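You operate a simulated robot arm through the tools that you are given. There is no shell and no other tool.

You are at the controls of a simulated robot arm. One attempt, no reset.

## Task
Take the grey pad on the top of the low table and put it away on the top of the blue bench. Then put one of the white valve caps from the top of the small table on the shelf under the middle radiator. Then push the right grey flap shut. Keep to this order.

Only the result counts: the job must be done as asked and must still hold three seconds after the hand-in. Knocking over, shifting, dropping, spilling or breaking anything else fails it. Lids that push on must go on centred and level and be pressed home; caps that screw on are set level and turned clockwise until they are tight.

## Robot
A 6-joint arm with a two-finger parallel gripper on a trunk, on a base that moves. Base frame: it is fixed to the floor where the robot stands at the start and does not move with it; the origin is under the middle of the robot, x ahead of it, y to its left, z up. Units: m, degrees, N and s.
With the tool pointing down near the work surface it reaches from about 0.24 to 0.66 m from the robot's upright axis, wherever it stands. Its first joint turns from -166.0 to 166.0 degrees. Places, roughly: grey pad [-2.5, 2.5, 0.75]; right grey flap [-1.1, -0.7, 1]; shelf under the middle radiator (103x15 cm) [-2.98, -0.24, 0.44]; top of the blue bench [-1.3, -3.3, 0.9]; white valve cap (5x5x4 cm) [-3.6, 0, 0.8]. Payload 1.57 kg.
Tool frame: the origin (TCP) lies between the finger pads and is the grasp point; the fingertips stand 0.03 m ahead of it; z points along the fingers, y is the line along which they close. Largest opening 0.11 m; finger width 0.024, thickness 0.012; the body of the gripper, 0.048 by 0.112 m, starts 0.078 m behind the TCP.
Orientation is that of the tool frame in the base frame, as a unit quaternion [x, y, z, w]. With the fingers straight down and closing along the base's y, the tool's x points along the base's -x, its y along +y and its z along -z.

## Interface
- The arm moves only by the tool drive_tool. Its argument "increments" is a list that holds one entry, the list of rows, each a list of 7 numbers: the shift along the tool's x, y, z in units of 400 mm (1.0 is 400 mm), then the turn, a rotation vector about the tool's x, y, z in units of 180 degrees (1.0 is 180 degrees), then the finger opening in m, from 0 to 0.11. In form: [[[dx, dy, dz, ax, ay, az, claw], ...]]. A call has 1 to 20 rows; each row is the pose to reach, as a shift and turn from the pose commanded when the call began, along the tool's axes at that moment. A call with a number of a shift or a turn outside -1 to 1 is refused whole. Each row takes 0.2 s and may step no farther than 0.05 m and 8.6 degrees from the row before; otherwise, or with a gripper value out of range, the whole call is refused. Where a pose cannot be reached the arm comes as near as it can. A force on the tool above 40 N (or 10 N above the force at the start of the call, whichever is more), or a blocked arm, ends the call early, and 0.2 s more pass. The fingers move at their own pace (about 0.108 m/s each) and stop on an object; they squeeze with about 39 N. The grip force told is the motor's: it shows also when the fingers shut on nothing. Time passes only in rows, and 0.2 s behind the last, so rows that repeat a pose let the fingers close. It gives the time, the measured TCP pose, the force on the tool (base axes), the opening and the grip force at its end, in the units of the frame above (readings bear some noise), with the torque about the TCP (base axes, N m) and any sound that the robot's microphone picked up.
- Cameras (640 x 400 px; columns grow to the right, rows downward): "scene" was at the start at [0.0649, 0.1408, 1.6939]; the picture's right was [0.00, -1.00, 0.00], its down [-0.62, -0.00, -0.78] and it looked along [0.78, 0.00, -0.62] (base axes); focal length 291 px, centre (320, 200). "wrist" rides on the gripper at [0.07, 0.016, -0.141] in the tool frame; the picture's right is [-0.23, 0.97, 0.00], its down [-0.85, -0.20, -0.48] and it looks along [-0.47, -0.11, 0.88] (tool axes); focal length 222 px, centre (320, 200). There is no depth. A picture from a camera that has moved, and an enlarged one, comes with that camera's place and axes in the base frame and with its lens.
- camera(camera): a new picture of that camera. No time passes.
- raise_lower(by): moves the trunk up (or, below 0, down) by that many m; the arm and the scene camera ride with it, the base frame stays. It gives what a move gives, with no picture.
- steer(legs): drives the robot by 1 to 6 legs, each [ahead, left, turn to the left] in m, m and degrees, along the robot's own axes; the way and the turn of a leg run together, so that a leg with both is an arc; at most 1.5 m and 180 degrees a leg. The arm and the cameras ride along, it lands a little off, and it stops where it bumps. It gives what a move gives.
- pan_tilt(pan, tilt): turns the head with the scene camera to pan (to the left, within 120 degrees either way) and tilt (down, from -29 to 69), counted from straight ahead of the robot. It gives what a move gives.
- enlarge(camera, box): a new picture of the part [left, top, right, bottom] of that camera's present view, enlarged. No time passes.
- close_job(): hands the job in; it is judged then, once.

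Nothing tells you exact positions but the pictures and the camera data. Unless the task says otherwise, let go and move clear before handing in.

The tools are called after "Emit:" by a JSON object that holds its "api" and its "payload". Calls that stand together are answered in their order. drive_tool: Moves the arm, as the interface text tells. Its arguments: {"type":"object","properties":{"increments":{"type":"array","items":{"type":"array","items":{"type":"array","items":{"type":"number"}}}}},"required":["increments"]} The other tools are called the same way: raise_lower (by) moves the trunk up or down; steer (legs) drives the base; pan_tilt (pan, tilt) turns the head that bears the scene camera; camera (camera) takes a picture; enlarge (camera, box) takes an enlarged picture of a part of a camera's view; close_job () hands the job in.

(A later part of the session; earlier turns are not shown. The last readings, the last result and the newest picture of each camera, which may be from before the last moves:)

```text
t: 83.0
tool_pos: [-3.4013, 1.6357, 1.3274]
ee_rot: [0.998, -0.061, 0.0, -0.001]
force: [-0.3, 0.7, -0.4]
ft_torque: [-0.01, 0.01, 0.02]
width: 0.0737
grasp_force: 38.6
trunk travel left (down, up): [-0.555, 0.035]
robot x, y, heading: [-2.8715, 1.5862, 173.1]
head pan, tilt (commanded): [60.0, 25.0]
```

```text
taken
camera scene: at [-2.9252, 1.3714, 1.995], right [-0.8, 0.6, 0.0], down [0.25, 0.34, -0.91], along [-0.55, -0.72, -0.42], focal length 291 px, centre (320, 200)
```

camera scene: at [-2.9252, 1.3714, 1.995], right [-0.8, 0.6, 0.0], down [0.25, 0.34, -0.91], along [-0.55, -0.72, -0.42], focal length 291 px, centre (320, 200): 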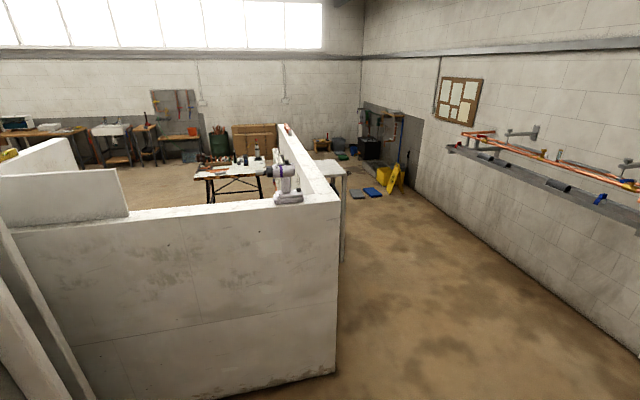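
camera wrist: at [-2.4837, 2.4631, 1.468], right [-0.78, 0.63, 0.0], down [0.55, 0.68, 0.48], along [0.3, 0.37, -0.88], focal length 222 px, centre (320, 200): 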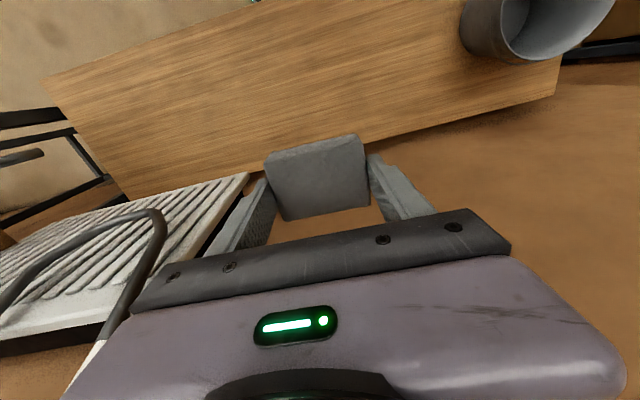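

The lane on the far-left side (between the booth wall/white table and the end wall) is about 1.4 m wide. I'll drive down the middle of it in steps.

Emit:
{"api": "steer", "payload": {"legs": [[0, 0, 19], [1.0, 0, 0], [0.9, 0, 0], [0, 0, 52]]}}

Emit:
{"api": "pan_tilt", "payload": {"pan": 0, "tilt": 25}}

Emit:
{"api": "camera", "payload": {"camera": "scene"}}

Emit:
{"api": "pan_tilt", "payload": {"pan": 50, "tilt": 25}}

Emit:
{"api": "camera", "payload": {"camera": "scene"}}

```text
t: 96.1
tool_pos: [-4.971, 0.6731, 1.3262]
ee_rot: [0.842, 0.54, -0.001, 0.0]
force: [-0.5, -0.7, 0.0]
ft_torque: [-0.02, 0.03, 0.01]
width: 0.0737
grasp_force: 38.9
trunk travel left (down, up): [-0.555, 0.035]
robot x, y, heading: [-4.7605, 1.1605, -114.6]
head pan, tilt (commanded): [60.0, 25.0]
```

```text
t: 97.4
tool_pos: [-4.9716, 0.6718, 1.3272]
ee_rot: [0.842, 0.54, 0.001, 0.0]
force: [-1.3, 0.4, -0.5]
ft_torque: [0.0, 0.0, 0.04]
width: 0.0735
grasp_force: 39.0
trunk travel left (down, up): [-0.555, 0.035]
robot x, y, heading: [-4.763, 1.1613, -114.8]
head pan, tilt (commanded): [0.0, 25.0]
```

```text
taken
camera scene: at [-4.6673, 1.039, 1.995], right [-0.91, 0.42, 0.0], down [0.18, 0.38, -0.91], along [-0.38, -0.82, -0.42], focal length 291 px, centre (320, 200)
```

scene: 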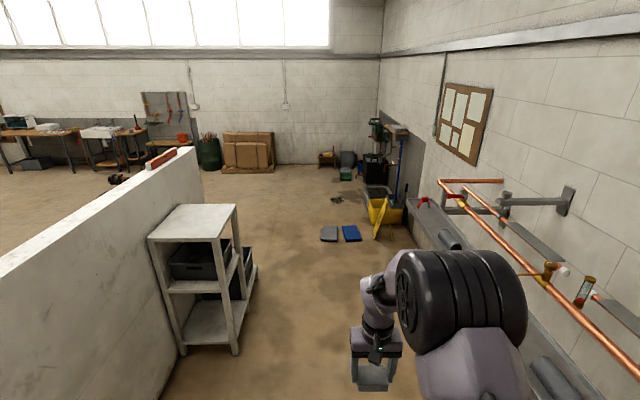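

```text
t: 98.6
tool_pos: [-4.9722, 0.6708, 1.3269]
ee_rot: [0.841, 0.54, -0.001, 0.0]
force: [-0.1, -0.5, -0.4]
ft_torque: [-0.02, -0.03, 0.0]
width: 0.0736
grasp_force: 39.0
trunk travel left (down, up): [-0.555, 0.035]
robot x, y, heading: [-4.7663, 1.1591, -114.5]
head pan, tilt (commanded): [50.0, 25.0]
```

```text
taken
camera scene: at [-4.5895, 1.0395, 1.995], right [-0.9, -0.43, 0.0], down [-0.18, 0.38, -0.91], along [0.39, -0.82, -0.42], focal length 291 px, centre (320, 200)
```

scene: 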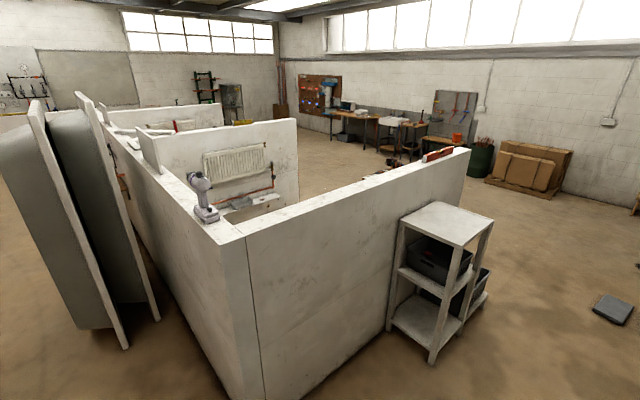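

The lane is clear: white rack on the left, pipe shelf on the right, floor pads further ahead. Driving straight down the lane.

Emit:
{"api": "steer", "payload": {"legs": [[1.15, 0.05, 0], [1.1, 0.05, 0]]}}

Emit:
{"api": "pan_tilt", "payload": {"pan": 30, "tilt": 30}}

Emit:
{"api": "camera", "payload": {"camera": "scene"}}

Emit:
{"api": "pan_tilt", "payload": {"pan": 90, "tilt": 25}}

Emit:
{"api": "camera", "payload": {"camera": "scene"}}

```text
t: 109.7
tool_pos: [-5.8242, -1.4083, 1.3269]
ee_rot: [0.845, 0.534, 0.0, 0.0]
force: [0.0, -0.5, -0.5]
ft_torque: [-0.03, 0.03, -0.01]
width: 0.0737
grasp_force: 38.7
trunk travel left (down, up): [-0.555, 0.035]
robot x, y, heading: [-5.6111, -0.9185, -115.3]
head pan, tilt (commanded): [50.0, 25.0]
```

```text
t: 110.5
tool_pos: [-5.8244, -1.4089, 1.3269]
ee_rot: [0.845, 0.535, 0.0, -0.001]
force: [0.6, 1.0, -1.0]
ft_torque: [0.01, -0.06, 0.0]
width: 0.0737
grasp_force: 39.7
trunk travel left (down, up): [-0.555, 0.035]
robot x, y, heading: [-5.6123, -0.922, -115.1]
head pan, tilt (commanded): [30.0, 30.0]
```

```text
taken
camera scene: at [-5.4683, -1.0522, 1.9871], right [-1.0, -0.08, 0.0], down [-0.04, 0.5, -0.87], along [0.07, -0.86, -0.5], focal length 291 px, centre (320, 200)
```

scene: 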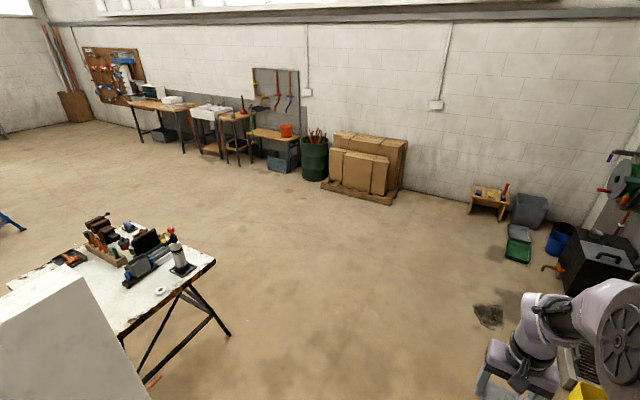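

```text
t: 111.8
tool_pos: [-5.8234, -1.409, 1.3282]
ee_rot: [0.845, 0.535, 0.0, -0.001]
force: [-0.5, -0.5, -1.1]
ft_torque: [-0.05, 0.03, -0.03]
width: 0.0735
grasp_force: 39.0
trunk travel left (down, up): [-0.555, 0.035]
robot x, y, heading: [-5.6122, -0.9181, -115.5]
head pan, tilt (commanded): [90.0, 25.0]
```

```text
taken
camera scene: at [-5.3925, -1.0017, 1.995], right [-0.43, -0.9, 0.0], down [-0.38, 0.18, -0.91], along [0.82, -0.39, -0.42], focal length 291 px, centre (320, 200)
```

scene: 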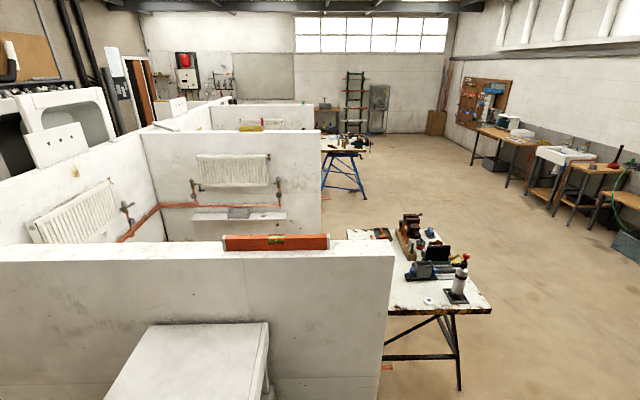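

I see the radiator booth, its tool table at the mouth, and the blue bench further on. Let me check the floor pads just ahead before cutting the corner.

Emit:
{"api": "pan_tilt", "payload": {"pan": 10, "tilt": 55}}

Emit:
{"api": "camera", "payload": {"camera": "scene"}}

Emit:
{"api": "pan_tilt", "payload": {"pan": 60, "tilt": 45}}

Emit:
{"api": "camera", "payload": {"camera": "scene"}}

```text
t: 113.4
tool_pos: [-5.8251, -1.4084, 1.3278]
ee_rot: [0.845, 0.534, 0.0, -0.001]
force: [0.5, -0.1, -0.8]
ft_torque: [0.0, 0.01, 0.01]
width: 0.0739
grasp_force: 39.1
trunk travel left (down, up): [-0.555, 0.035]
robot x, y, heading: [-5.6135, -0.9186, -115.2]
head pan, tilt (commanded): [10.0, 55.0]
```

```text
taken
camera scene: at [-5.4948, -1.0318, 1.951], right [-0.96, 0.26, 0.0], down [0.22, 0.79, -0.57], along [-0.15, -0.55, -0.82], focal length 291 px, centre (320, 200)
```

scene: 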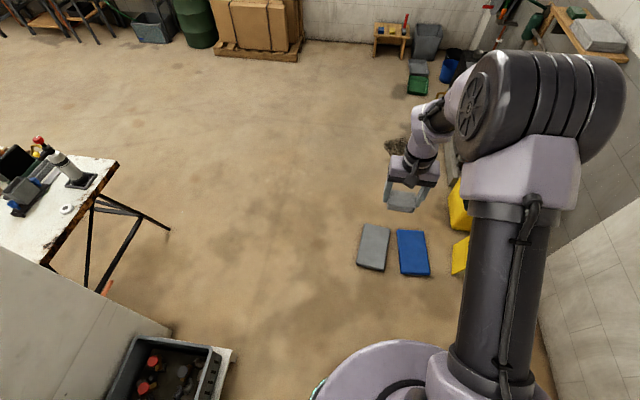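

```text
t: 114.5
tool_pos: [-5.8246, -1.4088, 1.3276]
ee_rot: [0.846, 0.534, -0.001, 0.0]
force: [0.3, 0.5, -0.6]
ft_torque: [0.02, 0.01, 0.03]
width: 0.0736
grasp_force: 39.2
trunk travel left (down, up): [-0.555, 0.035]
robot x, y, heading: [-5.6147, -0.9202, -115.4]
head pan, tilt (commanded): [60.0, 45.0]
```

```text
taken
camera scene: at [-5.4295, -1.0292, 1.9644], right [-0.82, -0.57, 0.0], down [-0.4, 0.58, -0.71], along [0.4, -0.58, -0.71], focal length 291 px, centre (320, 200)
```

scene: 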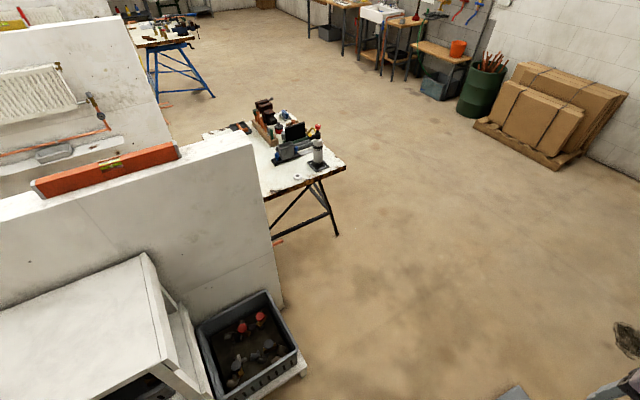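

The floor pads are well placed to be avoided. Moving diagonally between the rack corner and the pads, then out past the tool table.

Emit:
{"api": "steer", "payload": {"legs": [[0.47, 0.27, 0], [0.7, 0.45, 0], [0.58, 0.5, 0], [0, 0, 90]]}}

Emit:
{"api": "pan_tilt", "payload": {"pan": 0, "tilt": 25}}

Emit:
{"api": "camera", "payload": {"camera": "scene"}}

Emit:
{"api": "pan_tilt", "payload": {"pan": 65, "tilt": 30}}

Emit:
{"api": "camera", "payload": {"camera": "scene"}}

```text
t: 129.3
tool_pos: [-4.7667, -3.24, 1.3277]
ee_rot: [0.22, 0.976, 0.0, 0.0]
force: [0.2, 0.6, -0.4]
ft_torque: [-0.01, 0.01, 0.0]
width: 0.0737
grasp_force: 39.3
trunk travel left (down, up): [-0.555, 0.035]
robot x, y, heading: [-5.2556, -3.0256, -25.6]
head pan, tilt (commanded): [60.0, 45.0]
```

```text
t: 130.6
tool_pos: [-4.7654, -3.239, 1.3266]
ee_rot: [0.22, 0.975, 0.0, 0.0]
force: [0.0, 0.7, -0.7]
ft_torque: [-0.02, 0.02, 0.0]
width: 0.0735
grasp_force: 39.0
trunk travel left (down, up): [-0.555, 0.035]
robot x, y, heading: [-5.2549, -3.0259, -25.4]
head pan, tilt (commanded): [0.0, 25.0]
```

```text
taken
camera scene: at [-5.1292, -2.9283, 1.995], right [-0.43, -0.9, 0.0], down [-0.38, 0.18, -0.91], along [0.82, -0.39, -0.42], focal length 291 px, centre (320, 200)
```

scene: 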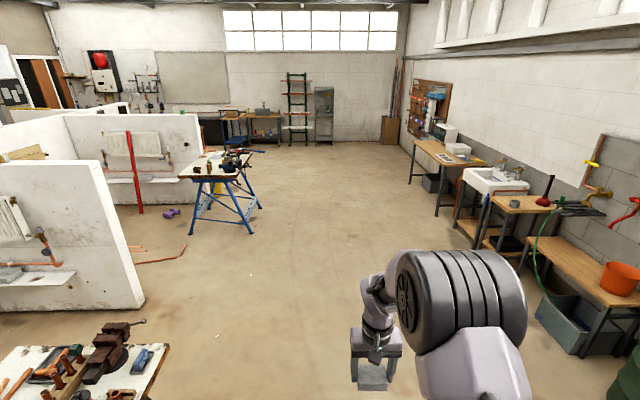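

```text
t: 131.9
tool_pos: [-4.7669, -3.2394, 1.3265]
ee_rot: [0.22, 0.976, 0.0, 0.0]
force: [0.4, -0.2, -0.5]
ft_torque: [-0.01, -0.04, 0.02]
width: 0.0734
grasp_force: 38.7
trunk travel left (down, up): [-0.555, 0.035]
robot x, y, heading: [-5.252, -3.0246, -25.3]
head pan, tilt (commanded): [65.0, 30.0]
```

```text
taken
camera scene: at [-5.1427, -2.8311, 1.987], right [0.64, -0.77, 0.0], down [-0.39, -0.32, -0.87], along [0.67, 0.55, -0.5], focal length 291 px, centre (320, 200)
```

scene: 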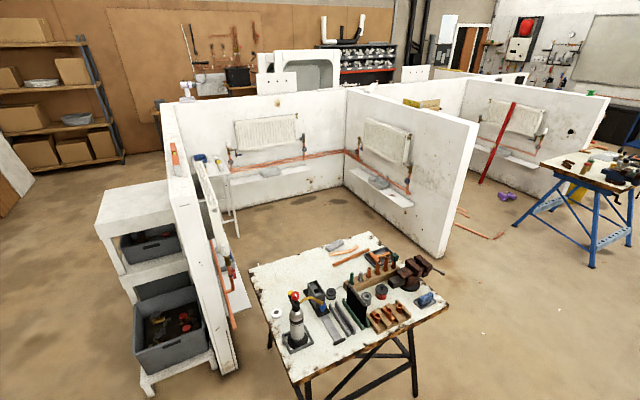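

The blue bench stands clear ahead-left. Driving along the open aisle to it.

Emit:
{"api": "steer", "payload": {"legs": [[1.45, 0, 0], [1.45, 0, 0]]}}

Emit:
{"api": "pan_tilt", "payload": {"pan": 65, "tilt": 35}}

Emit:
{"api": "camera", "payload": {"camera": "scene"}}

Emit:
{"api": "enlarge", "payload": {"camera": "scene", "box": [240, 120, 480, 270]}}

```text
t: 145.9
tool_pos: [-2.135, -4.4173, 1.3275]
ee_rot: [0.214, 0.977, 0.0, 0.0]
force: [0.0, 0.3, -1.3]
ft_torque: [0.03, -0.02, 0.01]
width: 0.0737
grasp_force: 38.1
trunk travel left (down, up): [-0.555, 0.035]
robot x, y, heading: [-2.6273, -4.2044, -24.9]
head pan, tilt (commanded): [65.0, 30.0]
```

```text
t: 146.5
tool_pos: [-2.1351, -4.4166, 1.3269]
ee_rot: [0.213, 0.977, 0.0, 0.0]
force: [0.1, -0.2, -1.1]
ft_torque: [-0.02, 0.01, 0.01]
width: 0.0735
grasp_force: 38.6
trunk travel left (down, up): [-0.555, 0.035]
robot x, y, heading: [-2.6253, -4.2054, -24.7]
head pan, tilt (commanded): [65.0, 35.0]
```

```text
taken
camera scene: at [-2.5195, -4.0152, 1.9793], right [0.65, -0.76, 0.0], down [-0.44, -0.37, -0.82], along [0.62, 0.53, -0.57], focal length 291 px, centre (320, 200)
```

scene: 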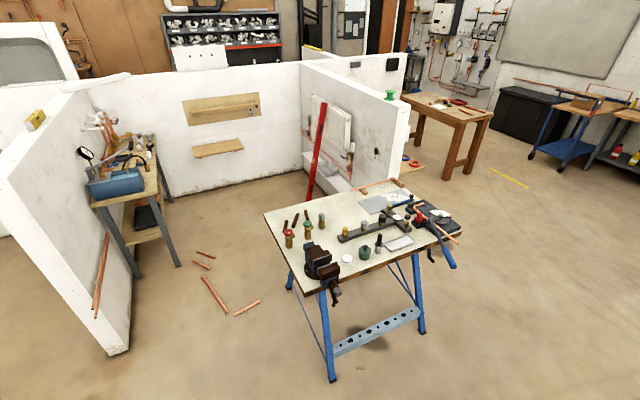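

```text
2.67 times, centred on (360, 195) of scene
camera zoom: at [-2.5195, -4.0152, 1.9793], right [0.65, -0.76, 0.0], down [-0.44, -0.37, -0.82], along [0.62, 0.53, -0.57], focal length 777 px, centre (213, 213)
```

zoom: 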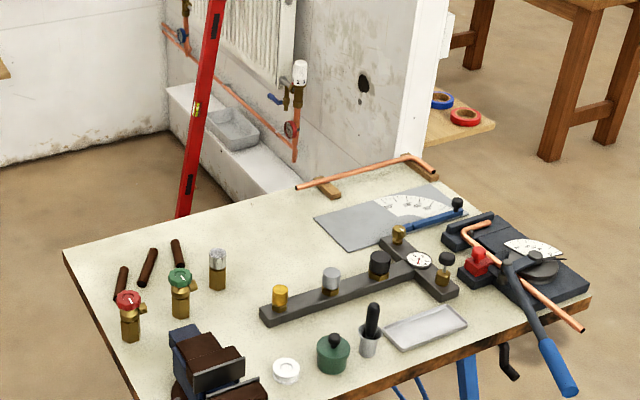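

I can see the bench top contents. I'll turn to face the bench and get a better view of free spots near the front.

Emit:
{"api": "steer", "payload": {"legs": [[0, 0, 90]]}}

Emit:
{"api": "pan_tilt", "payload": {"pan": -20, "tilt": 40}}

Emit:
{"api": "camera", "payload": {"camera": "scene"}}

Emit:
{"api": "enlarge", "payload": {"camera": "scene", "box": [220, 80, 460, 230]}}

```text
t: 150.8
tool_pos: [-2.4277, -3.714, 1.3276]
ee_rot: [-0.549, 0.836, 0.0, 0.0]
force: [-0.9, -0.6, -0.5]
ft_torque: [0.01, -0.01, -0.03]
width: 0.0737
grasp_force: 39.2
trunk travel left (down, up): [-0.555, 0.035]
robot x, y, heading: [-2.6233, -4.2062, 66.6]
head pan, tilt (commanded): [65.0, 35.0]
```

```text
t: 152.4
tool_pos: [-2.4288, -3.7138, 1.3261]
ee_rot: [-0.549, 0.836, 0.0, 0.0]
force: [-0.1, -0.9, -0.4]
ft_torque: [-0.03, 0.0, 0.01]
width: 0.0734
grasp_force: 38.9
trunk travel left (down, up): [-0.555, 0.035]
robot x, y, heading: [-2.6264, -4.2066, 66.6]
head pan, tilt (commanded): [-20.0, 40.0]
```

```text
taken
camera scene: at [-2.705, -4.1085, 1.9717], right [0.73, -0.69, 0.0], down [-0.44, -0.47, -0.77], along [0.53, 0.56, -0.64], focal length 291 px, centre (320, 200)
```

scene: 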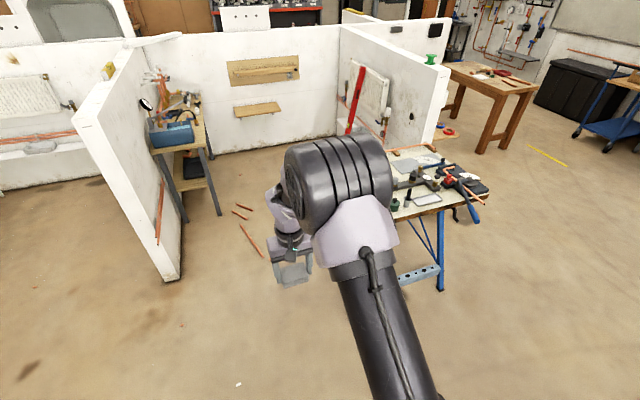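

```text
2.67 times, centred on (340, 155) of scene
camera zoom: at [-2.705, -4.1085, 1.9717], right [0.73, -0.69, 0.0], down [-0.44, -0.47, -0.77], along [0.53, 0.56, -0.64], focal length 777 px, centre (267, 320)
```

zoom: 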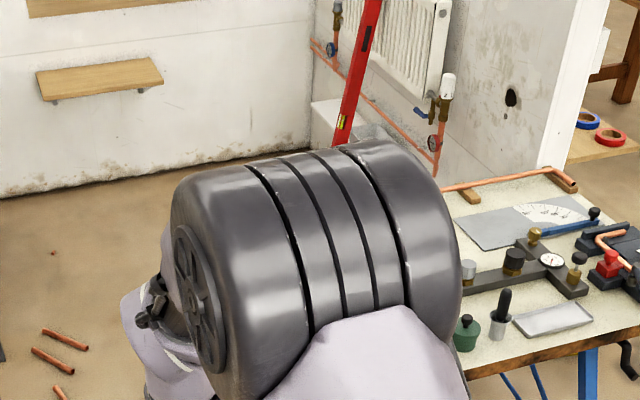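

The arm blocks the view, so I'll shift to the right to have the bench ahead-left of the camera.

Emit:
{"api": "steer", "payload": {"legs": [[0.1, -1.0, 0]]}}

Emit:
{"api": "pan_tilt", "payload": {"pan": 15, "tilt": 45}}

Emit:
{"api": "camera", "payload": {"camera": "scene"}}

Emit:
{"api": "enlarge", "payload": {"camera": "scene", "box": [140, 80, 400, 242]}}

```text
t: 157.6
tool_pos: [-1.472, -4.0174, 1.326]
ee_rot: [-0.551, 0.835, 0.0, 0.0]
force: [0.9, -0.5, -0.2]
ft_torque: [0.01, -0.01, -0.01]
width: 0.0734
grasp_force: 39.4
trunk travel left (down, up): [-0.555, 0.035]
robot x, y, heading: [-1.666, -4.5113, 66.6]
head pan, tilt (commanded): [-20.0, 40.0]
```

```text
t: 158.6
tool_pos: [-1.4716, -4.018, 1.3267]
ee_rot: [-0.55, 0.835, 0.0, 0.001]
force: [-0.7, -0.1, 0.1]
ft_torque: [0.0, 0.02, -0.03]
width: 0.0736
grasp_force: 39.2
trunk travel left (down, up): [-0.555, 0.035]
robot x, y, heading: [-1.6681, -4.5131, 67.0]
head pan, tilt (commanded): [15.0, 45.0]
```

```text
taken
camera scene: at [-1.7943, -4.3956, 1.9644], right [0.99, -0.14, 0.0], down [-0.1, -0.7, -0.71], along [0.1, 0.7, -0.71], focal length 291 px, centre (320, 200)
```

scene: 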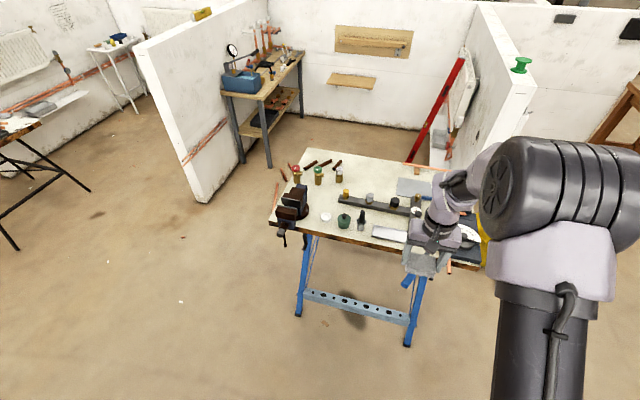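

```text
2.46 times, centred on (270, 161) of scene
camera zoom: at [-1.7943, -4.3956, 1.9644], right [0.99, -0.14, 0.0], down [-0.1, -0.7, -0.71], along [0.1, 0.7, -0.71], focal length 717 px, centre (443, 296)
```

zoom: 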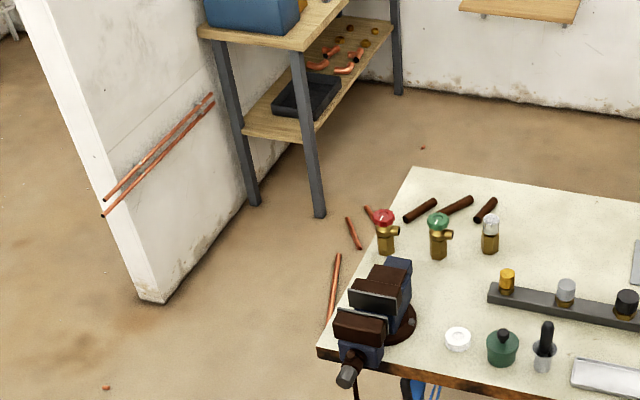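

There is a free patch on the bench around (-1.63, -3.30), between the vise, the brass valves, the manifold end and the white roll. I'll approach the bench front carefully.

Emit:
{"api": "steer", "payload": {"legs": [[0, 0.376, 0], [0.3, 0, 0], [0.18, 0, 0]]}}

Emit:
{"api": "pan_tilt", "payload": {"pan": 0, "tilt": 60}}

Emit:
{"api": "camera", "payload": {"camera": "scene"}}

Emit:
{"api": "camera", "payload": {"camera": "wrist"}}

```text
t: 163.8
tool_pos: [-1.6353, -3.4243, 1.3266]
ee_rot: [-0.553, 0.833, 0.0, 0.0]
force: [0.1, 0.2, -1.1]
ft_torque: [-0.04, 0.01, -0.04]
width: 0.0734
grasp_force: 39.0
trunk travel left (down, up): [-0.555, 0.035]
robot x, y, heading: [-1.8283, -3.921, 67.3]
head pan, tilt (commanded): [15.0, 45.0]
```

```text
t: 164.5
tool_pos: [-1.6359, -3.4253, 1.326]
ee_rot: [-0.552, 0.834, 0.0, 0.0]
force: [1.1, 1.2, -0.2]
ft_torque: [0.0, -0.01, 0.03]
width: 0.0735
grasp_force: 38.6
trunk travel left (down, up): [-0.555, 0.035]
robot x, y, heading: [-1.8284, -3.9212, 67.4]
head pan, tilt (commanded): [0.0, 60.0]
```

```text
taken
camera scene: at [-1.9407, -3.8241, 1.945], right [0.92, -0.39, 0.0], down [-0.34, -0.8, -0.5], along [0.19, 0.46, -0.87], focal length 291 px, centre (320, 200)
```

scene: 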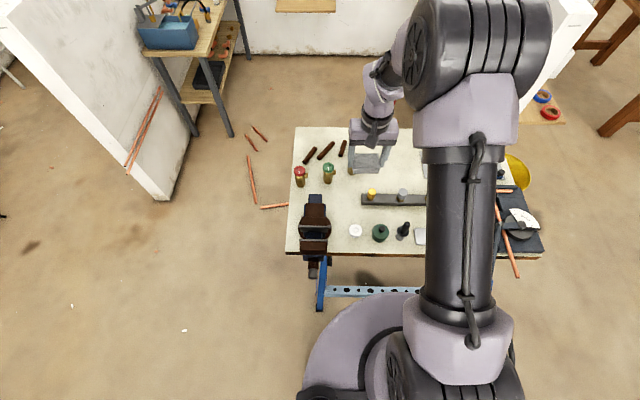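

```text
taken
camera wrist: at [-1.6777, -3.4832, 1.4683], right [-0.81, 0.59, 0.0], down [0.52, 0.71, 0.48], along [0.28, 0.39, -0.88], focal length 222 px, centre (320, 200)
```

wrist: 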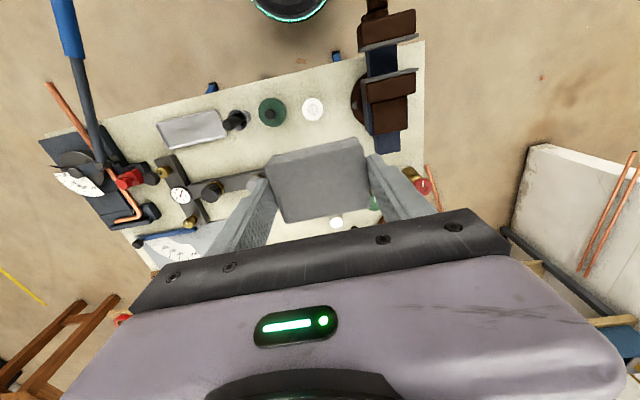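

The wrist camera shows vise, roll and manifold clearly. I'll nudge forward 5 cm for reach, then rotate the tool so the fingers close along the long free direction, at safe height.

Emit:
{"api": "steer", "payload": {"legs": [[0.05, 0, 0]]}}

Emit:
{"api": "drive_tool", "payload": {"increments": [[[0, 0, 0, 0, 0, 0.047, 0.04], [0, 0, 0, 0, 0, 0.094, 0.04], [0, 0, 0, 0, 0, 0.141, 0.04], [0, 0, 0, 0, 0, 0.188, 0.04], [0, 0, 0, 0, 0, 0.235, 0.04], [0, 0, 0, 0, 0, 0.282, 0.04], [0, 0, 0, 0, 0, 0.329, 0.04], [0, 0, 0, 0, 0, 0.376, 0.04], [0, 0, 0, 0, 0, 0.423, 0.04], [0, 0, 0, 0, 0, 0.467, 0.04]]]}}

Emit:
{"api": "camera", "payload": {"camera": "wrist"}}

Emit:
{"api": "camera", "payload": {"camera": "scene"}}

```text
t: 165.4
tool_pos: [-1.6177, -3.3796, 1.3274]
ee_rot: [-0.553, 0.833, 0.0, -0.001]
force: [0.4, 1.4, 0.1]
ft_torque: [0.03, 0.02, 0.0]
width: 0.0735
grasp_force: 38.8
trunk travel left (down, up): [-0.555, 0.035]
robot x, y, heading: [-1.8094, -3.8772, 67.1]
head pan, tilt (commanded): [0.0, 60.0]
```

```text
t: 167.6
tool_pos: [-1.6157, -3.3795, 1.3271]
ee_rot: [0.148, 0.989, 0.0, -0.001]
force: [0.6, -0.1, -0.5]
ft_torque: [-0.01, 0.0, -0.01]
width: 0.0735
grasp_force: 39.3
trunk travel left (down, up): [-0.555, 0.035]
robot x, y, heading: [-1.8099, -3.8772, 67.0]
head pan, tilt (commanded): [0.0, 60.0]
```

```text
taken
camera wrist: at [-1.6789, -3.3435, 1.4684], right [0.5, 0.86, 0.0], down [0.76, -0.44, 0.48], along [0.41, -0.24, -0.88], focal length 222 px, centre (320, 200)
```

wrist: 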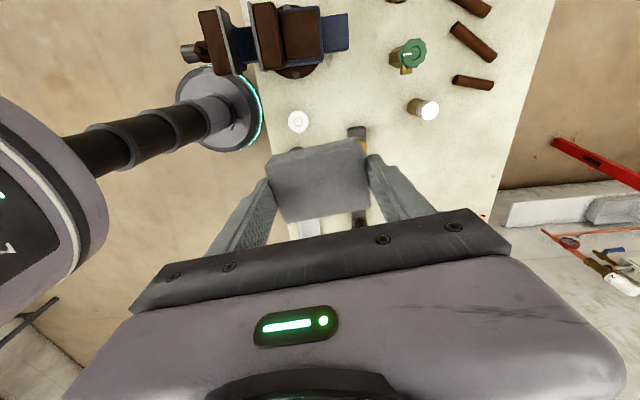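

```text
taken
camera scene: at [-1.9215, -3.7786, 1.9449], right [0.92, -0.39, 0.0], down [-0.34, -0.8, -0.5], along [0.19, 0.46, -0.87], focal length 291 px, centre (320, 200)
```

scene: 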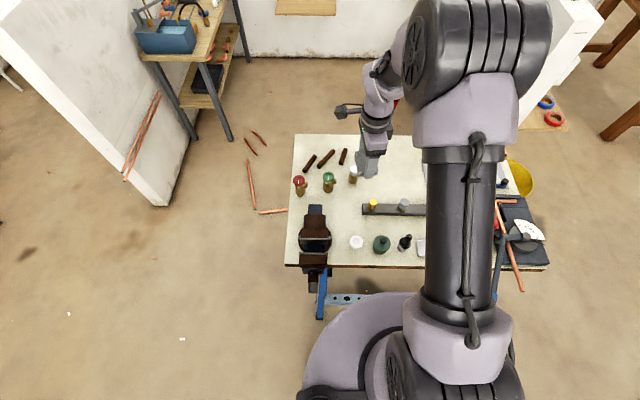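

The view confirms the free patch centred near (-1.622, -3.31). Moving over it and lowering the trunk part-way.

Emit:
{"api": "drive_tool", "payload": {"increments": [[[0.033, 0.08, 0, 0, 0, 0, 0.04], [0.066, 0.161, 0, 0, 0, 0, 0.04]]]}}

Emit:
{"api": "raise_lower", "payload": {"by": -0.28}}

Emit:
{"api": "camera", "payload": {"camera": "wrist"}}

Emit:
{"api": "camera", "payload": {"camera": "scene"}}

```text
t: 168.2
tool_pos: [-1.6242, -3.3095, 1.3277]
ee_rot: [0.147, 0.989, 0.0, 0.0]
force: [1.0, 0.1, -0.4]
ft_torque: [-0.04, -0.01, -0.01]
width: 0.0737
grasp_force: 38.7
trunk travel left (down, up): [-0.555, 0.035]
robot x, y, heading: [-1.8079, -3.8756, 67.2]
head pan, tilt (commanded): [0.0, 60.0]
```

```text
t: 171.1
tool_pos: [-1.6234, -3.3109, 1.0458]
ee_rot: [0.147, 0.989, 0.0, -0.001]
force: [0.7, 0.5, -0.2]
ft_torque: [0.01, 0.05, 0.0]
width: 0.0739
grasp_force: 39.4
trunk travel left (down, up): [-0.275, 0.315]
robot x, y, heading: [-1.8076, -3.8761, 67.2]
head pan, tilt (commanded): [0.0, 60.0]
```

```text
taken
camera wrist: at [-1.6858, -3.2752, 1.1883], right [0.5, 0.87, 0.0], down [0.76, -0.44, 0.48], along [0.41, -0.24, -0.88], focal length 222 px, centre (320, 200)
```

wrist: 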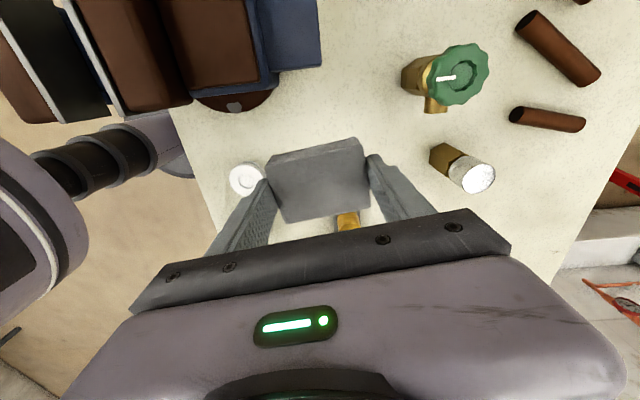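

```text
taken
camera scene: at [-1.9216, -3.7787, 1.665], right [0.92, -0.39, 0.0], down [-0.34, -0.8, -0.5], along [0.19, 0.46, -0.87], focal length 291 px, centre (320, 200)
```

scene: 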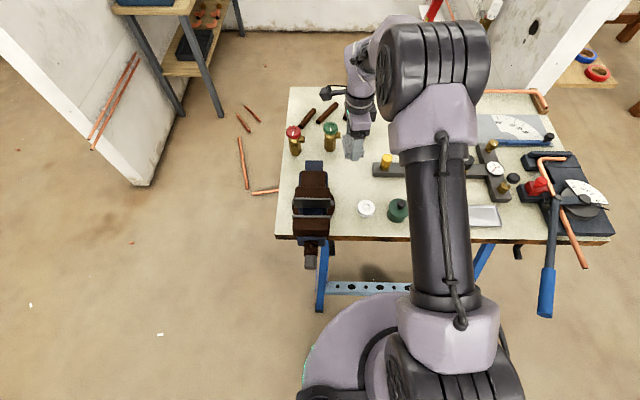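

Clearances look fine (≈4 cm to vise, 5 cm to manifold, >6 cm to valve and roll). Descending with the arm.

Emit:
{"api": "drive_tool", "payload": {"increments": [[[0, 0, 0.08, 0, 0, 0, 0.04], [0, 0, 0.16, 0, 0, 0, 0.04], [0, 0, 0.24, 0, 0, 0, 0.04]]]}}

Emit:
{"api": "camera", "payload": {"camera": "wrist"}}

Emit:
{"api": "enlarge", "payload": {"camera": "scene", "box": [270, 70, 430, 270]}}

```text
t: 171.9
tool_pos: [-1.6215, -3.3104, 0.9518]
ee_rot: [0.147, 0.989, 0.001, 0.0]
force: [0.7, -1.6, -0.7]
ft_torque: [-0.01, 0.02, -0.03]
width: 0.0738
grasp_force: 39.4
trunk travel left (down, up): [-0.275, 0.315]
robot x, y, heading: [-1.8093, -3.8743, 67.0]
head pan, tilt (commanded): [0.0, 60.0]
```

```text
taken
camera wrist: at [-1.684, -3.2749, 1.0928], right [0.5, 0.87, 0.0], down [0.76, -0.44, 0.48], along [0.41, -0.24, -0.88], focal length 222 px, centre (320, 200)
```

wrist: 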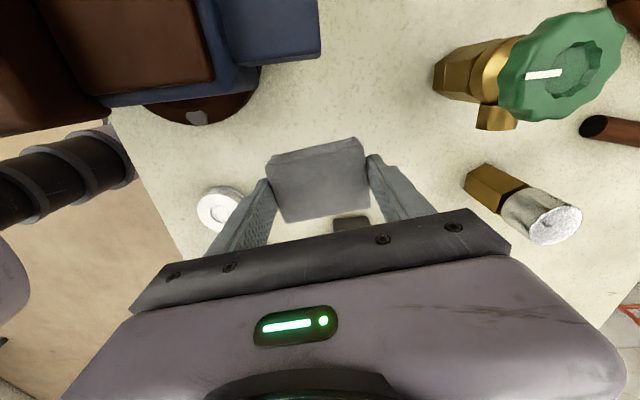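

```text
2.00 times, centred on (350, 170) of scene
camera zoom: at [-1.9214, -3.7781, 1.6649], right [0.92, -0.39, 0.0], down [-0.34, -0.8, -0.5], along [0.19, 0.46, -0.87], focal length 583 px, centre (260, 260)
```

zoom: 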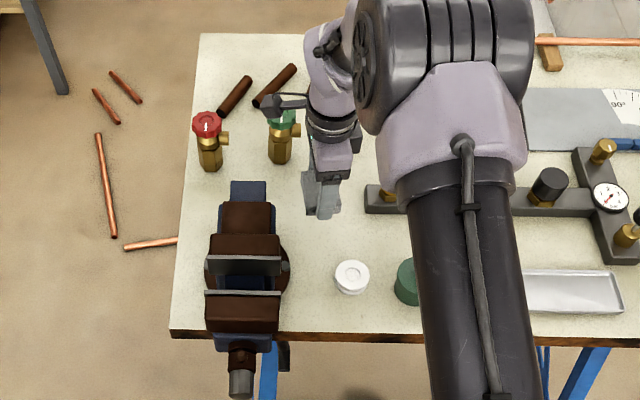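

Still clear. Continuing down in small steps, watching the force for contact.

Emit:
{"api": "drive_tool", "payload": {"increments": [[[0, 0, 0.04, 0, 0, 0, 0.04], [0, 0, 0.075, 0, 0, 0, 0.04]]]}}

Emit:
{"api": "camera", "payload": {"camera": "wrist"}}

Emit:
{"api": "enlarge", "payload": {"camera": "scene", "box": [310, 110, 390, 190]}}

```text
t: 172.5
tool_pos: [-1.6228, -3.3109, 0.9212]
ee_rot: [0.147, 0.989, 0.0, 0.0]
force: [0.2, 0.0, -0.7]
ft_torque: [0.0, 0.02, 0.0]
width: 0.0735
grasp_force: 39.3
trunk travel left (down, up): [-0.275, 0.315]
robot x, y, heading: [-1.8065, -3.8774, 67.3]
head pan, tilt (commanded): [0.0, 60.0]
```

```text
taken
camera wrist: at [-1.6853, -3.2748, 1.0628], right [0.5, 0.87, 0.0], down [0.76, -0.44, 0.48], along [0.41, -0.24, -0.88], focal length 222 px, centre (320, 200)
```

wrist: 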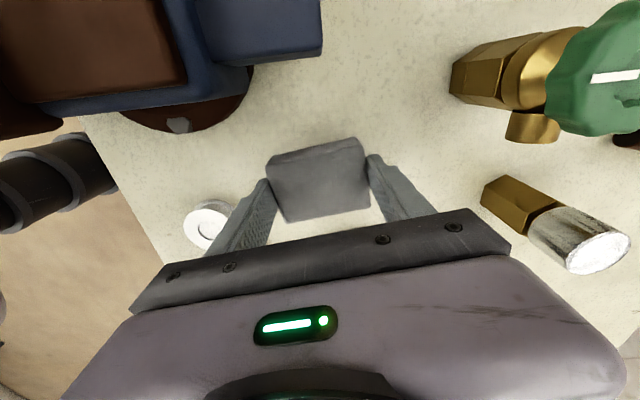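

```text
5.00 times, centred on (350, 150) of scene
camera zoom: at [-1.9216, -3.7786, 1.6649], right [0.92, -0.39, 0.0], down [-0.34, -0.8, -0.5], along [0.19, 0.46, -0.87], focal length 1457 px, centre (170, 450)
```

zoom: 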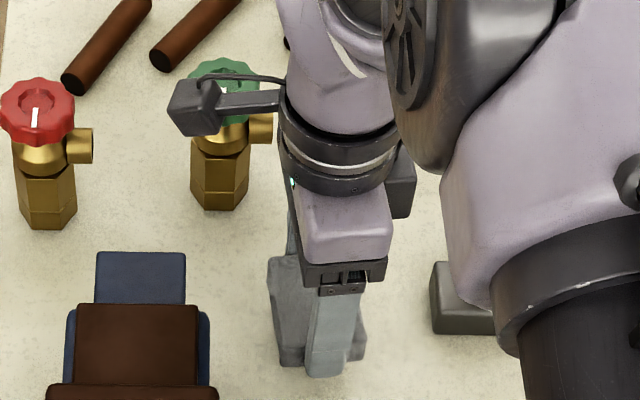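

Emit:
{"api": "drive_tool", "payload": {"increments": [[[0, 0, 0.01, 0, 0, 0, 0.04], [0, 0, 0.02, 0, 0, 0, 0.04]]]}}

```text
t: 173.1
tool_pos: [-1.6229, -3.3112, 0.9132]
ee_rot: [0.147, 0.989, 0.0, 0.0]
force: [0.0, -0.2, -0.4]
ft_torque: [0.02, -0.01, 0.0]
width: 0.0737
grasp_force: 39.3
trunk travel left (down, up): [-0.275, 0.315]
robot x, y, heading: [-1.8085, -3.8775, 67.3]
head pan, tilt (commanded): [0.0, 60.0]
```

No contact yet; continuing down by a few mm at a time.

Emit:
{"api": "drive_tool", "payload": {"increments": [[[0, 0, 0.007, 0, 0, 0, 0.04], [0, 0, 0.014, 0, 0, 0, 0.04]]]}}

Emit:
{"api": "drive_tool", "payload": {"increments": [[[0, 0, 0.007, 0, 0, 0, 0.04], [0, 0, 0.012, 0, 0, 0, 0.04]]]}}

```text
t: 173.7
tool_pos: [-1.6225, -3.3103, 0.9077]
ee_rot: [0.146, 0.989, 0.001, 0.0]
force: [0.5, 0.0, -0.9]
ft_torque: [-0.02, 0.03, 0.02]
width: 0.0734
grasp_force: 39.1
trunk travel left (down, up): [-0.275, 0.315]
robot x, y, heading: [-1.8096, -3.8782, 67.1]
head pan, tilt (commanded): [0.0, 60.0]
```

```text
t: 174.3
tool_pos: [-1.624, -3.3108, 0.9031]
ee_rot: [0.146, 0.989, 0.001, 0.0]
force: [-0.8, 0.4, -0.5]
ft_torque: [0.02, 0.04, -0.01]
width: 0.0736
grasp_force: 39.2
trunk travel left (down, up): [-0.275, 0.315]
robot x, y, heading: [-1.809, -3.8759, 67.0]
head pan, tilt (commanded): [0.0, 60.0]
```

Emit:
{"api": "drive_tool", "payload": {"increments": [[[0, 0, 0.006, 0, 0, 0, 0.04], [0, 0, 0.01, 0, 0, 0, 0.04]]]}}

Emit:
{"api": "enlarge", "payload": {"camera": "wrist", "box": [220, 100, 420, 240]}}

```text
t: 174.9
tool_pos: [-1.6251, -3.3122, 0.8991]
ee_rot: [0.146, 0.989, 0.0, 0.0]
force: [-0.7, 0.2, 0.3]
ft_torque: [0.02, 0.01, -0.01]
width: 0.0738
grasp_force: 38.8
trunk travel left (down, up): [-0.275, 0.315]
robot x, y, heading: [-1.8083, -3.877, 67.1]
head pan, tilt (commanded): [0.0, 60.0]
```

```text
2.86 times, centred on (320, 170) of wrist
camera zoom: at [-1.6863, -3.2753, 1.0402], right [0.5, 0.87, 0.0], down [0.76, -0.44, 0.48], along [0.41, -0.24, -0.88], focal length 635 px, centre (320, 286)
```

zoom: 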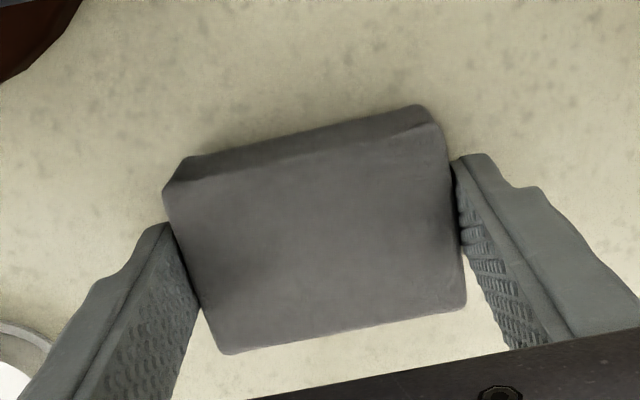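

Emit:
{"api": "drive_tool", "payload": {"increments": [[[0, 0, 0.005, 0, 0, 0, 0.04], [0, 0, 0.01, 0, 0, 0, 0.04]]]}}

Emit:
{"api": "drive_tool", "payload": {"increments": [[[0, 0, 0.005, 0, 0, 0, 0.04], [0, 0, 0.01, 0, 0, 0, 0.04]]]}}

```text
t: 175.5
tool_pos: [-1.6232, -3.311, 0.8951]
ee_rot: [0.147, 0.989, 0.001, 0.0]
force: [0.8, -0.2, 3.8]
ft_torque: [-0.14, -0.01, 0.02]
width: 0.074
grasp_force: 39.1
trunk travel left (down, up): [-0.275, 0.315]
robot x, y, heading: [-1.8071, -3.8771, 67.3]
head pan, tilt (commanded): [0.0, 60.0]
```

```text
t: 176.1
tool_pos: [-1.6243, -3.3114, 0.893]
ee_rot: [0.146, 0.989, 0.003, 0.0]
force: [-0.4, 4.3, 25.5]
ft_torque: [-0.01, 0.04, -0.04]
width: 0.0739
grasp_force: 38.6
trunk travel left (down, up): [-0.275, 0.315]
robot x, y, heading: [-1.8117, -3.8828, 67.3]
head pan, tilt (commanded): [0.0, 60.0]
```

The pad is in contact with the bench. I'll ease off ~3 mm and open the fingers modestly, then rise.

Emit:
{"api": "drive_tool", "payload": {"increments": [[[0, 0, -0.007, 0, 0, 0, 0.04], [0, 0, -0.007, 0, 0, 0, 0.08], [0, 0, -0.007, 0, 0, 0, 0.095], [0, 0, -0.007, 0, 0, 0, 0.095], [0, 0, -0.05, 0, 0, 0, 0.095], [0, 0, -0.15, 0, 0, 0, 0.095], [0, 0, -0.25, 0, 0, 0, 0.095]]]}}

Emit:
{"api": "camera", "payload": {"camera": "wrist"}}

```text
t: 177.7
tool_pos: [-1.6254, -3.3106, 0.9922]
ee_rot: [0.146, 0.989, 0.001, -0.001]
force: [0.1, -0.3, 0.4]
ft_torque: [0.01, 0.02, -0.05]
width: 0.0952
grasp_force: 0.0
trunk travel left (down, up): [-0.275, 0.315]
robot x, y, heading: [-1.81, -3.8727, 67.2]
head pan, tilt (commanded): [0.0, 60.0]
```

```text
taken
camera wrist: at [-1.6871, -3.2758, 1.1337], right [0.5, 0.87, 0.0], down [0.76, -0.44, 0.48], along [0.42, -0.24, -0.88], focal length 222 px, centre (320, 200)
```

wrist: 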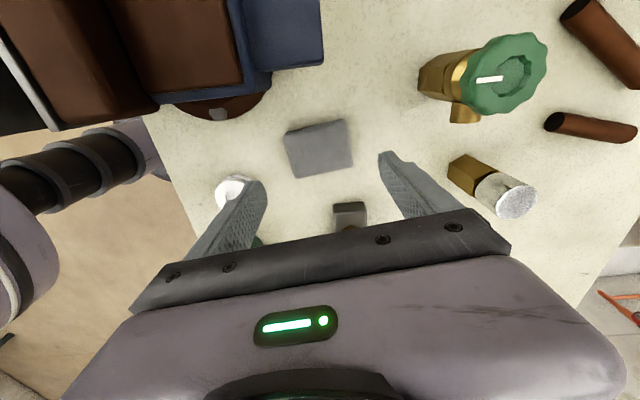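

The pad now lies flat and free on the bench. Raising the trunk, backing away, and turning toward the radiator booth.

Emit:
{"api": "raise_lower", "payload": {"by": 0.3}}

Emit:
{"api": "steer", "payload": {"legs": [[-0.6, 0, 0]]}}

Emit:
{"api": "enlarge", "payload": {"camera": "scene", "box": [240, 0, 400, 120]}}

Emit:
{"api": "pan_tilt", "payload": {"pan": 0, "tilt": 40}}

Emit:
{"api": "camera", "payload": {"camera": "scene"}}

```text
t: 180.7
tool_pos: [-1.6243, -3.3113, 1.2916]
ee_rot: [0.148, 0.989, 0.0, 0.0]
force: [-0.6, 0.5, 0.1]
ft_torque: [-0.01, 0.01, 0.01]
width: 0.0951
grasp_force: 0.1
trunk travel left (down, up): [-0.575, 0.015]
robot x, y, heading: [-1.8097, -3.8733, 67.4]
head pan, tilt (commanded): [0.0, 60.0]
```

```text
t: 184.0
tool_pos: [-1.8521, -3.8562, 1.2919]
ee_rot: [0.148, 0.989, 0.0, 0.0]
force: [0.6, -0.6, 0.2]
ft_torque: [-0.02, -0.02, 0.04]
width: 0.095
grasp_force: 0.1
trunk travel left (down, up): [-0.575, 0.015]
robot x, y, heading: [-2.0421, -4.4204, 67.1]
head pan, tilt (commanded): [0.0, 60.0]
```

```text
3.33 times, centred on (320, 60) of scene
camera zoom: at [-2.1513, -4.3233, 1.9649], right [0.92, -0.39, 0.0], down [-0.34, -0.8, -0.5], along [0.2, 0.46, -0.87], focal length 971 px, centre (320, 667)
```

zoom: 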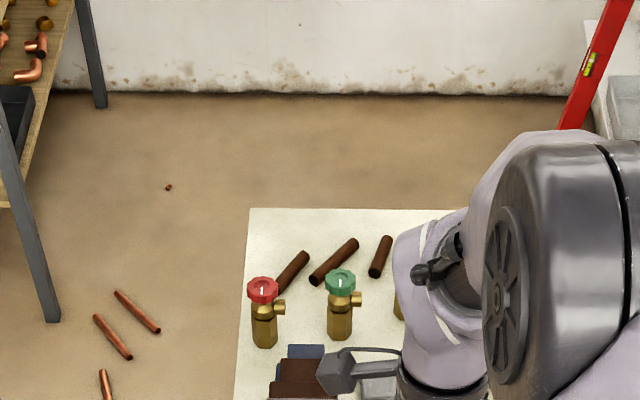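

```text
t: 184.9
tool_pos: [-1.8529, -3.8556, 1.2913]
ee_rot: [0.148, 0.989, 0.0, 0.0]
force: [-0.2, 0.8, 0.4]
ft_torque: [0.0, -0.01, -0.01]
width: 0.0949
grasp_force: 0.1
trunk travel left (down, up): [-0.575, 0.015]
robot x, y, heading: [-2.0394, -4.4192, 67.2]
head pan, tilt (commanded): [0.0, 40.0]
```

```text
taken
camera scene: at [-2.144, -4.306, 1.9916], right [0.92, -0.39, 0.0], down [-0.25, -0.59, -0.77], along [0.3, 0.7, -0.64], focal length 291 px, centre (320, 200)
```

scene: 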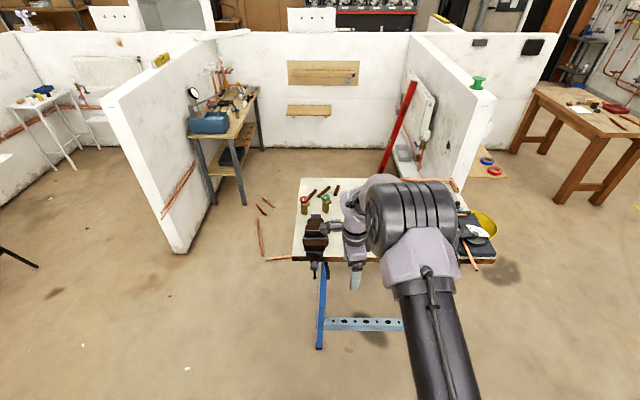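

The small table is visible inside the left booth. I'll slide left along the aisle to line up with the booth entrance and look in.

Emit:
{"api": "steer", "payload": {"legs": [[0.05, 1.3, 0], [0.05, 0.6, 0]]}}

Emit:
{"api": "pan_tilt", "payload": {"pan": 25, "tilt": 30}}

Emit:
{"api": "camera", "payload": {"camera": "scene"}}

Emit:
{"api": "enlarge", "payload": {"camera": "scene", "box": [100, 60, 420, 260]}}

```text
t: 194.3
tool_pos: [-3.5275, -3.0228, 1.2924]
ee_rot: [0.154, 0.988, -0.001, -0.001]
force: [0.4, -0.2, -0.2]
ft_torque: [0.0, 0.0, 0.01]
width: 0.0951
grasp_force: 0.1
trunk travel left (down, up): [-0.575, 0.015]
robot x, y, heading: [-3.7199, -3.5827, 66.1]
head pan, tilt (commanded): [0.0, 40.0]
```

```text
t: 195.2
tool_pos: [-3.527, -3.0218, 1.2912]
ee_rot: [0.153, 0.988, 0.0, 0.0]
force: [0.1, -0.5, -1.1]
ft_torque: [0.01, 0.01, -0.04]
width: 0.095
grasp_force: 0.1
trunk travel left (down, up): [-0.575, 0.015]
robot x, y, heading: [-3.7225, -3.5826, 66.4]
head pan, tilt (commanded): [25.0, 30.0]
```

```text
taken
camera scene: at [-3.8596, -3.4559, 2.007], right [1.0, 0.02, 0.0], down [0.01, -0.5, -0.87], along [-0.02, 0.87, -0.5], focal length 291 px, centre (320, 200)
```

scene: 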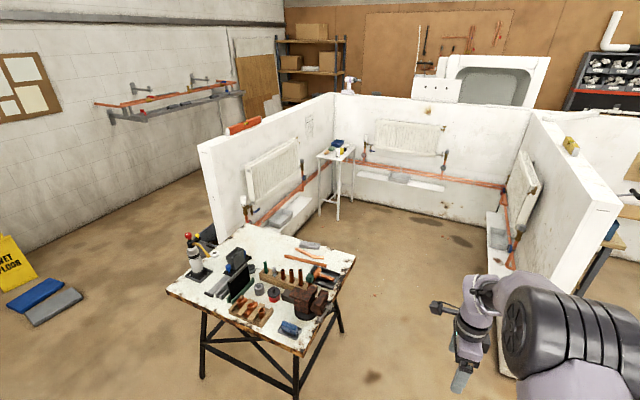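

```text
2.00 times, centred on (260, 160) of scene
camera zoom: at [-3.8596, -3.4559, 2.007], right [1.0, 0.02, 0.0], down [0.01, -0.5, -0.87], along [-0.02, 0.87, -0.5], focal length 583 px, centre (440, 280)
```

zoom: 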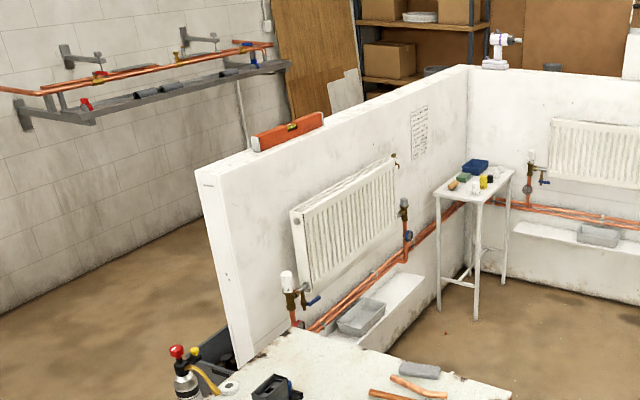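

I see the three radiators, the ledge under the middle one, and the small table in the corner with caps. Entering the booth on the right side of the tool table.

Emit:
{"api": "steer", "payload": {"legs": [[0.7, 0.07, 0], [0.7, 0.05, 0], [0.8, 0.42, 0]]}}

Emit:
{"api": "pan_tilt", "payload": {"pan": 30, "tilt": 40}}

Emit:
{"api": "camera", "payload": {"camera": "scene"}}

Emit:
{"api": "enlarge", "payload": {"camera": "scene", "box": [60, 60, 300, 210]}}

```text
t: 206.8
tool_pos: [-3.127, -0.8091, 1.2916]
ee_rot: [0.163, 0.987, 0.0, 0.0]
force: [0.3, -0.1, 0.3]
ft_torque: [0.01, -0.01, -0.03]
width: 0.095
grasp_force: 0.0
trunk travel left (down, up): [-0.575, 0.015]
robot x, y, heading: [-3.3305, -1.3695, 65.2]
head pan, tilt (commanded): [25.0, 30.0]
```

```text
t: 207.5
tool_pos: [-3.126, -0.8094, 1.2919]
ee_rot: [0.163, 0.987, -0.001, -0.001]
force: [0.3, 0.3, 0.2]
ft_torque: [0.0, -0.01, 0.0]
width: 0.095
grasp_force: 0.0
trunk travel left (down, up): [-0.575, 0.015]
robot x, y, heading: [-3.3277, -1.3661, 65.3]
head pan, tilt (commanded): [30.0, 40.0]
```

```text
taken
camera scene: at [-3.4736, -1.2429, 1.9917], right [1.0, 0.09, 0.0], down [0.06, -0.64, -0.77], along [-0.07, 0.76, -0.64], focal length 291 px, centre (320, 200)
```

scene: 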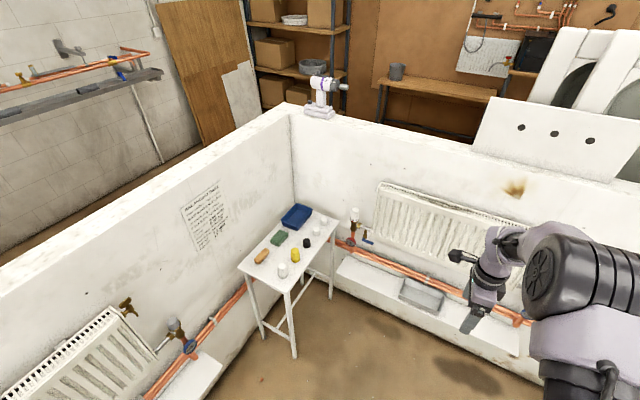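

```text
2.67 times, centred on (180, 135) of scene
camera zoom: at [-3.4736, -1.2429, 1.9917], right [1.0, 0.09, 0.0], down [0.06, -0.64, -0.77], along [-0.07, 0.76, -0.64], focal length 777 px, centre (693, 373)
```

zoom: 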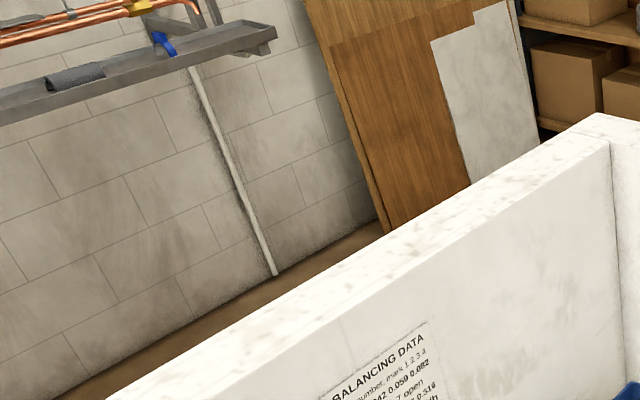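

Emit:
{"api": "enlarge", "payload": {"camera": "scene", "box": [220, 180, 380, 300]}}

Emit:
{"api": "enlarge", "payload": {"camera": "scene", "box": [320, 180, 540, 360]}}

```text
3.33 times, centred on (300, 240) of scene
camera zoom: at [-3.4736, -1.2429, 1.9917], right [1.0, 0.09, 0.0], down [0.06, -0.64, -0.77], along [-0.07, 0.76, -0.64], focal length 971 px, centre (387, 67)
```

zoom: 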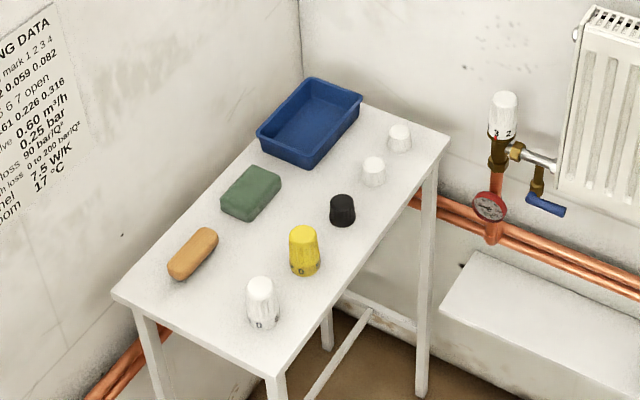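

```text
2.22 times, centred on (430, 270) of scene
camera zoom: at [-3.4736, -1.2429, 1.9917], right [1.0, 0.09, 0.0], down [0.06, -0.64, -0.77], along [-0.07, 0.76, -0.64], focal length 648 px, centre (76, 44)
```

zoom: 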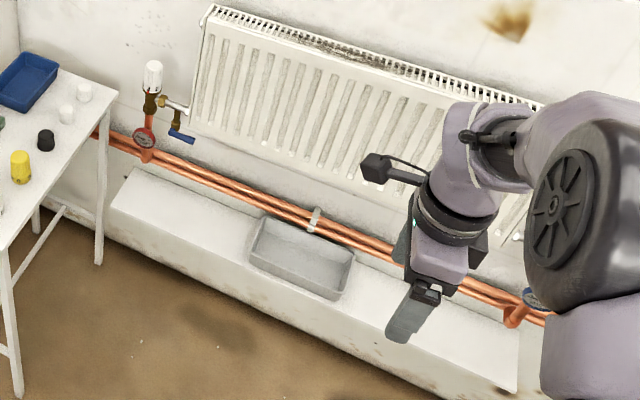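

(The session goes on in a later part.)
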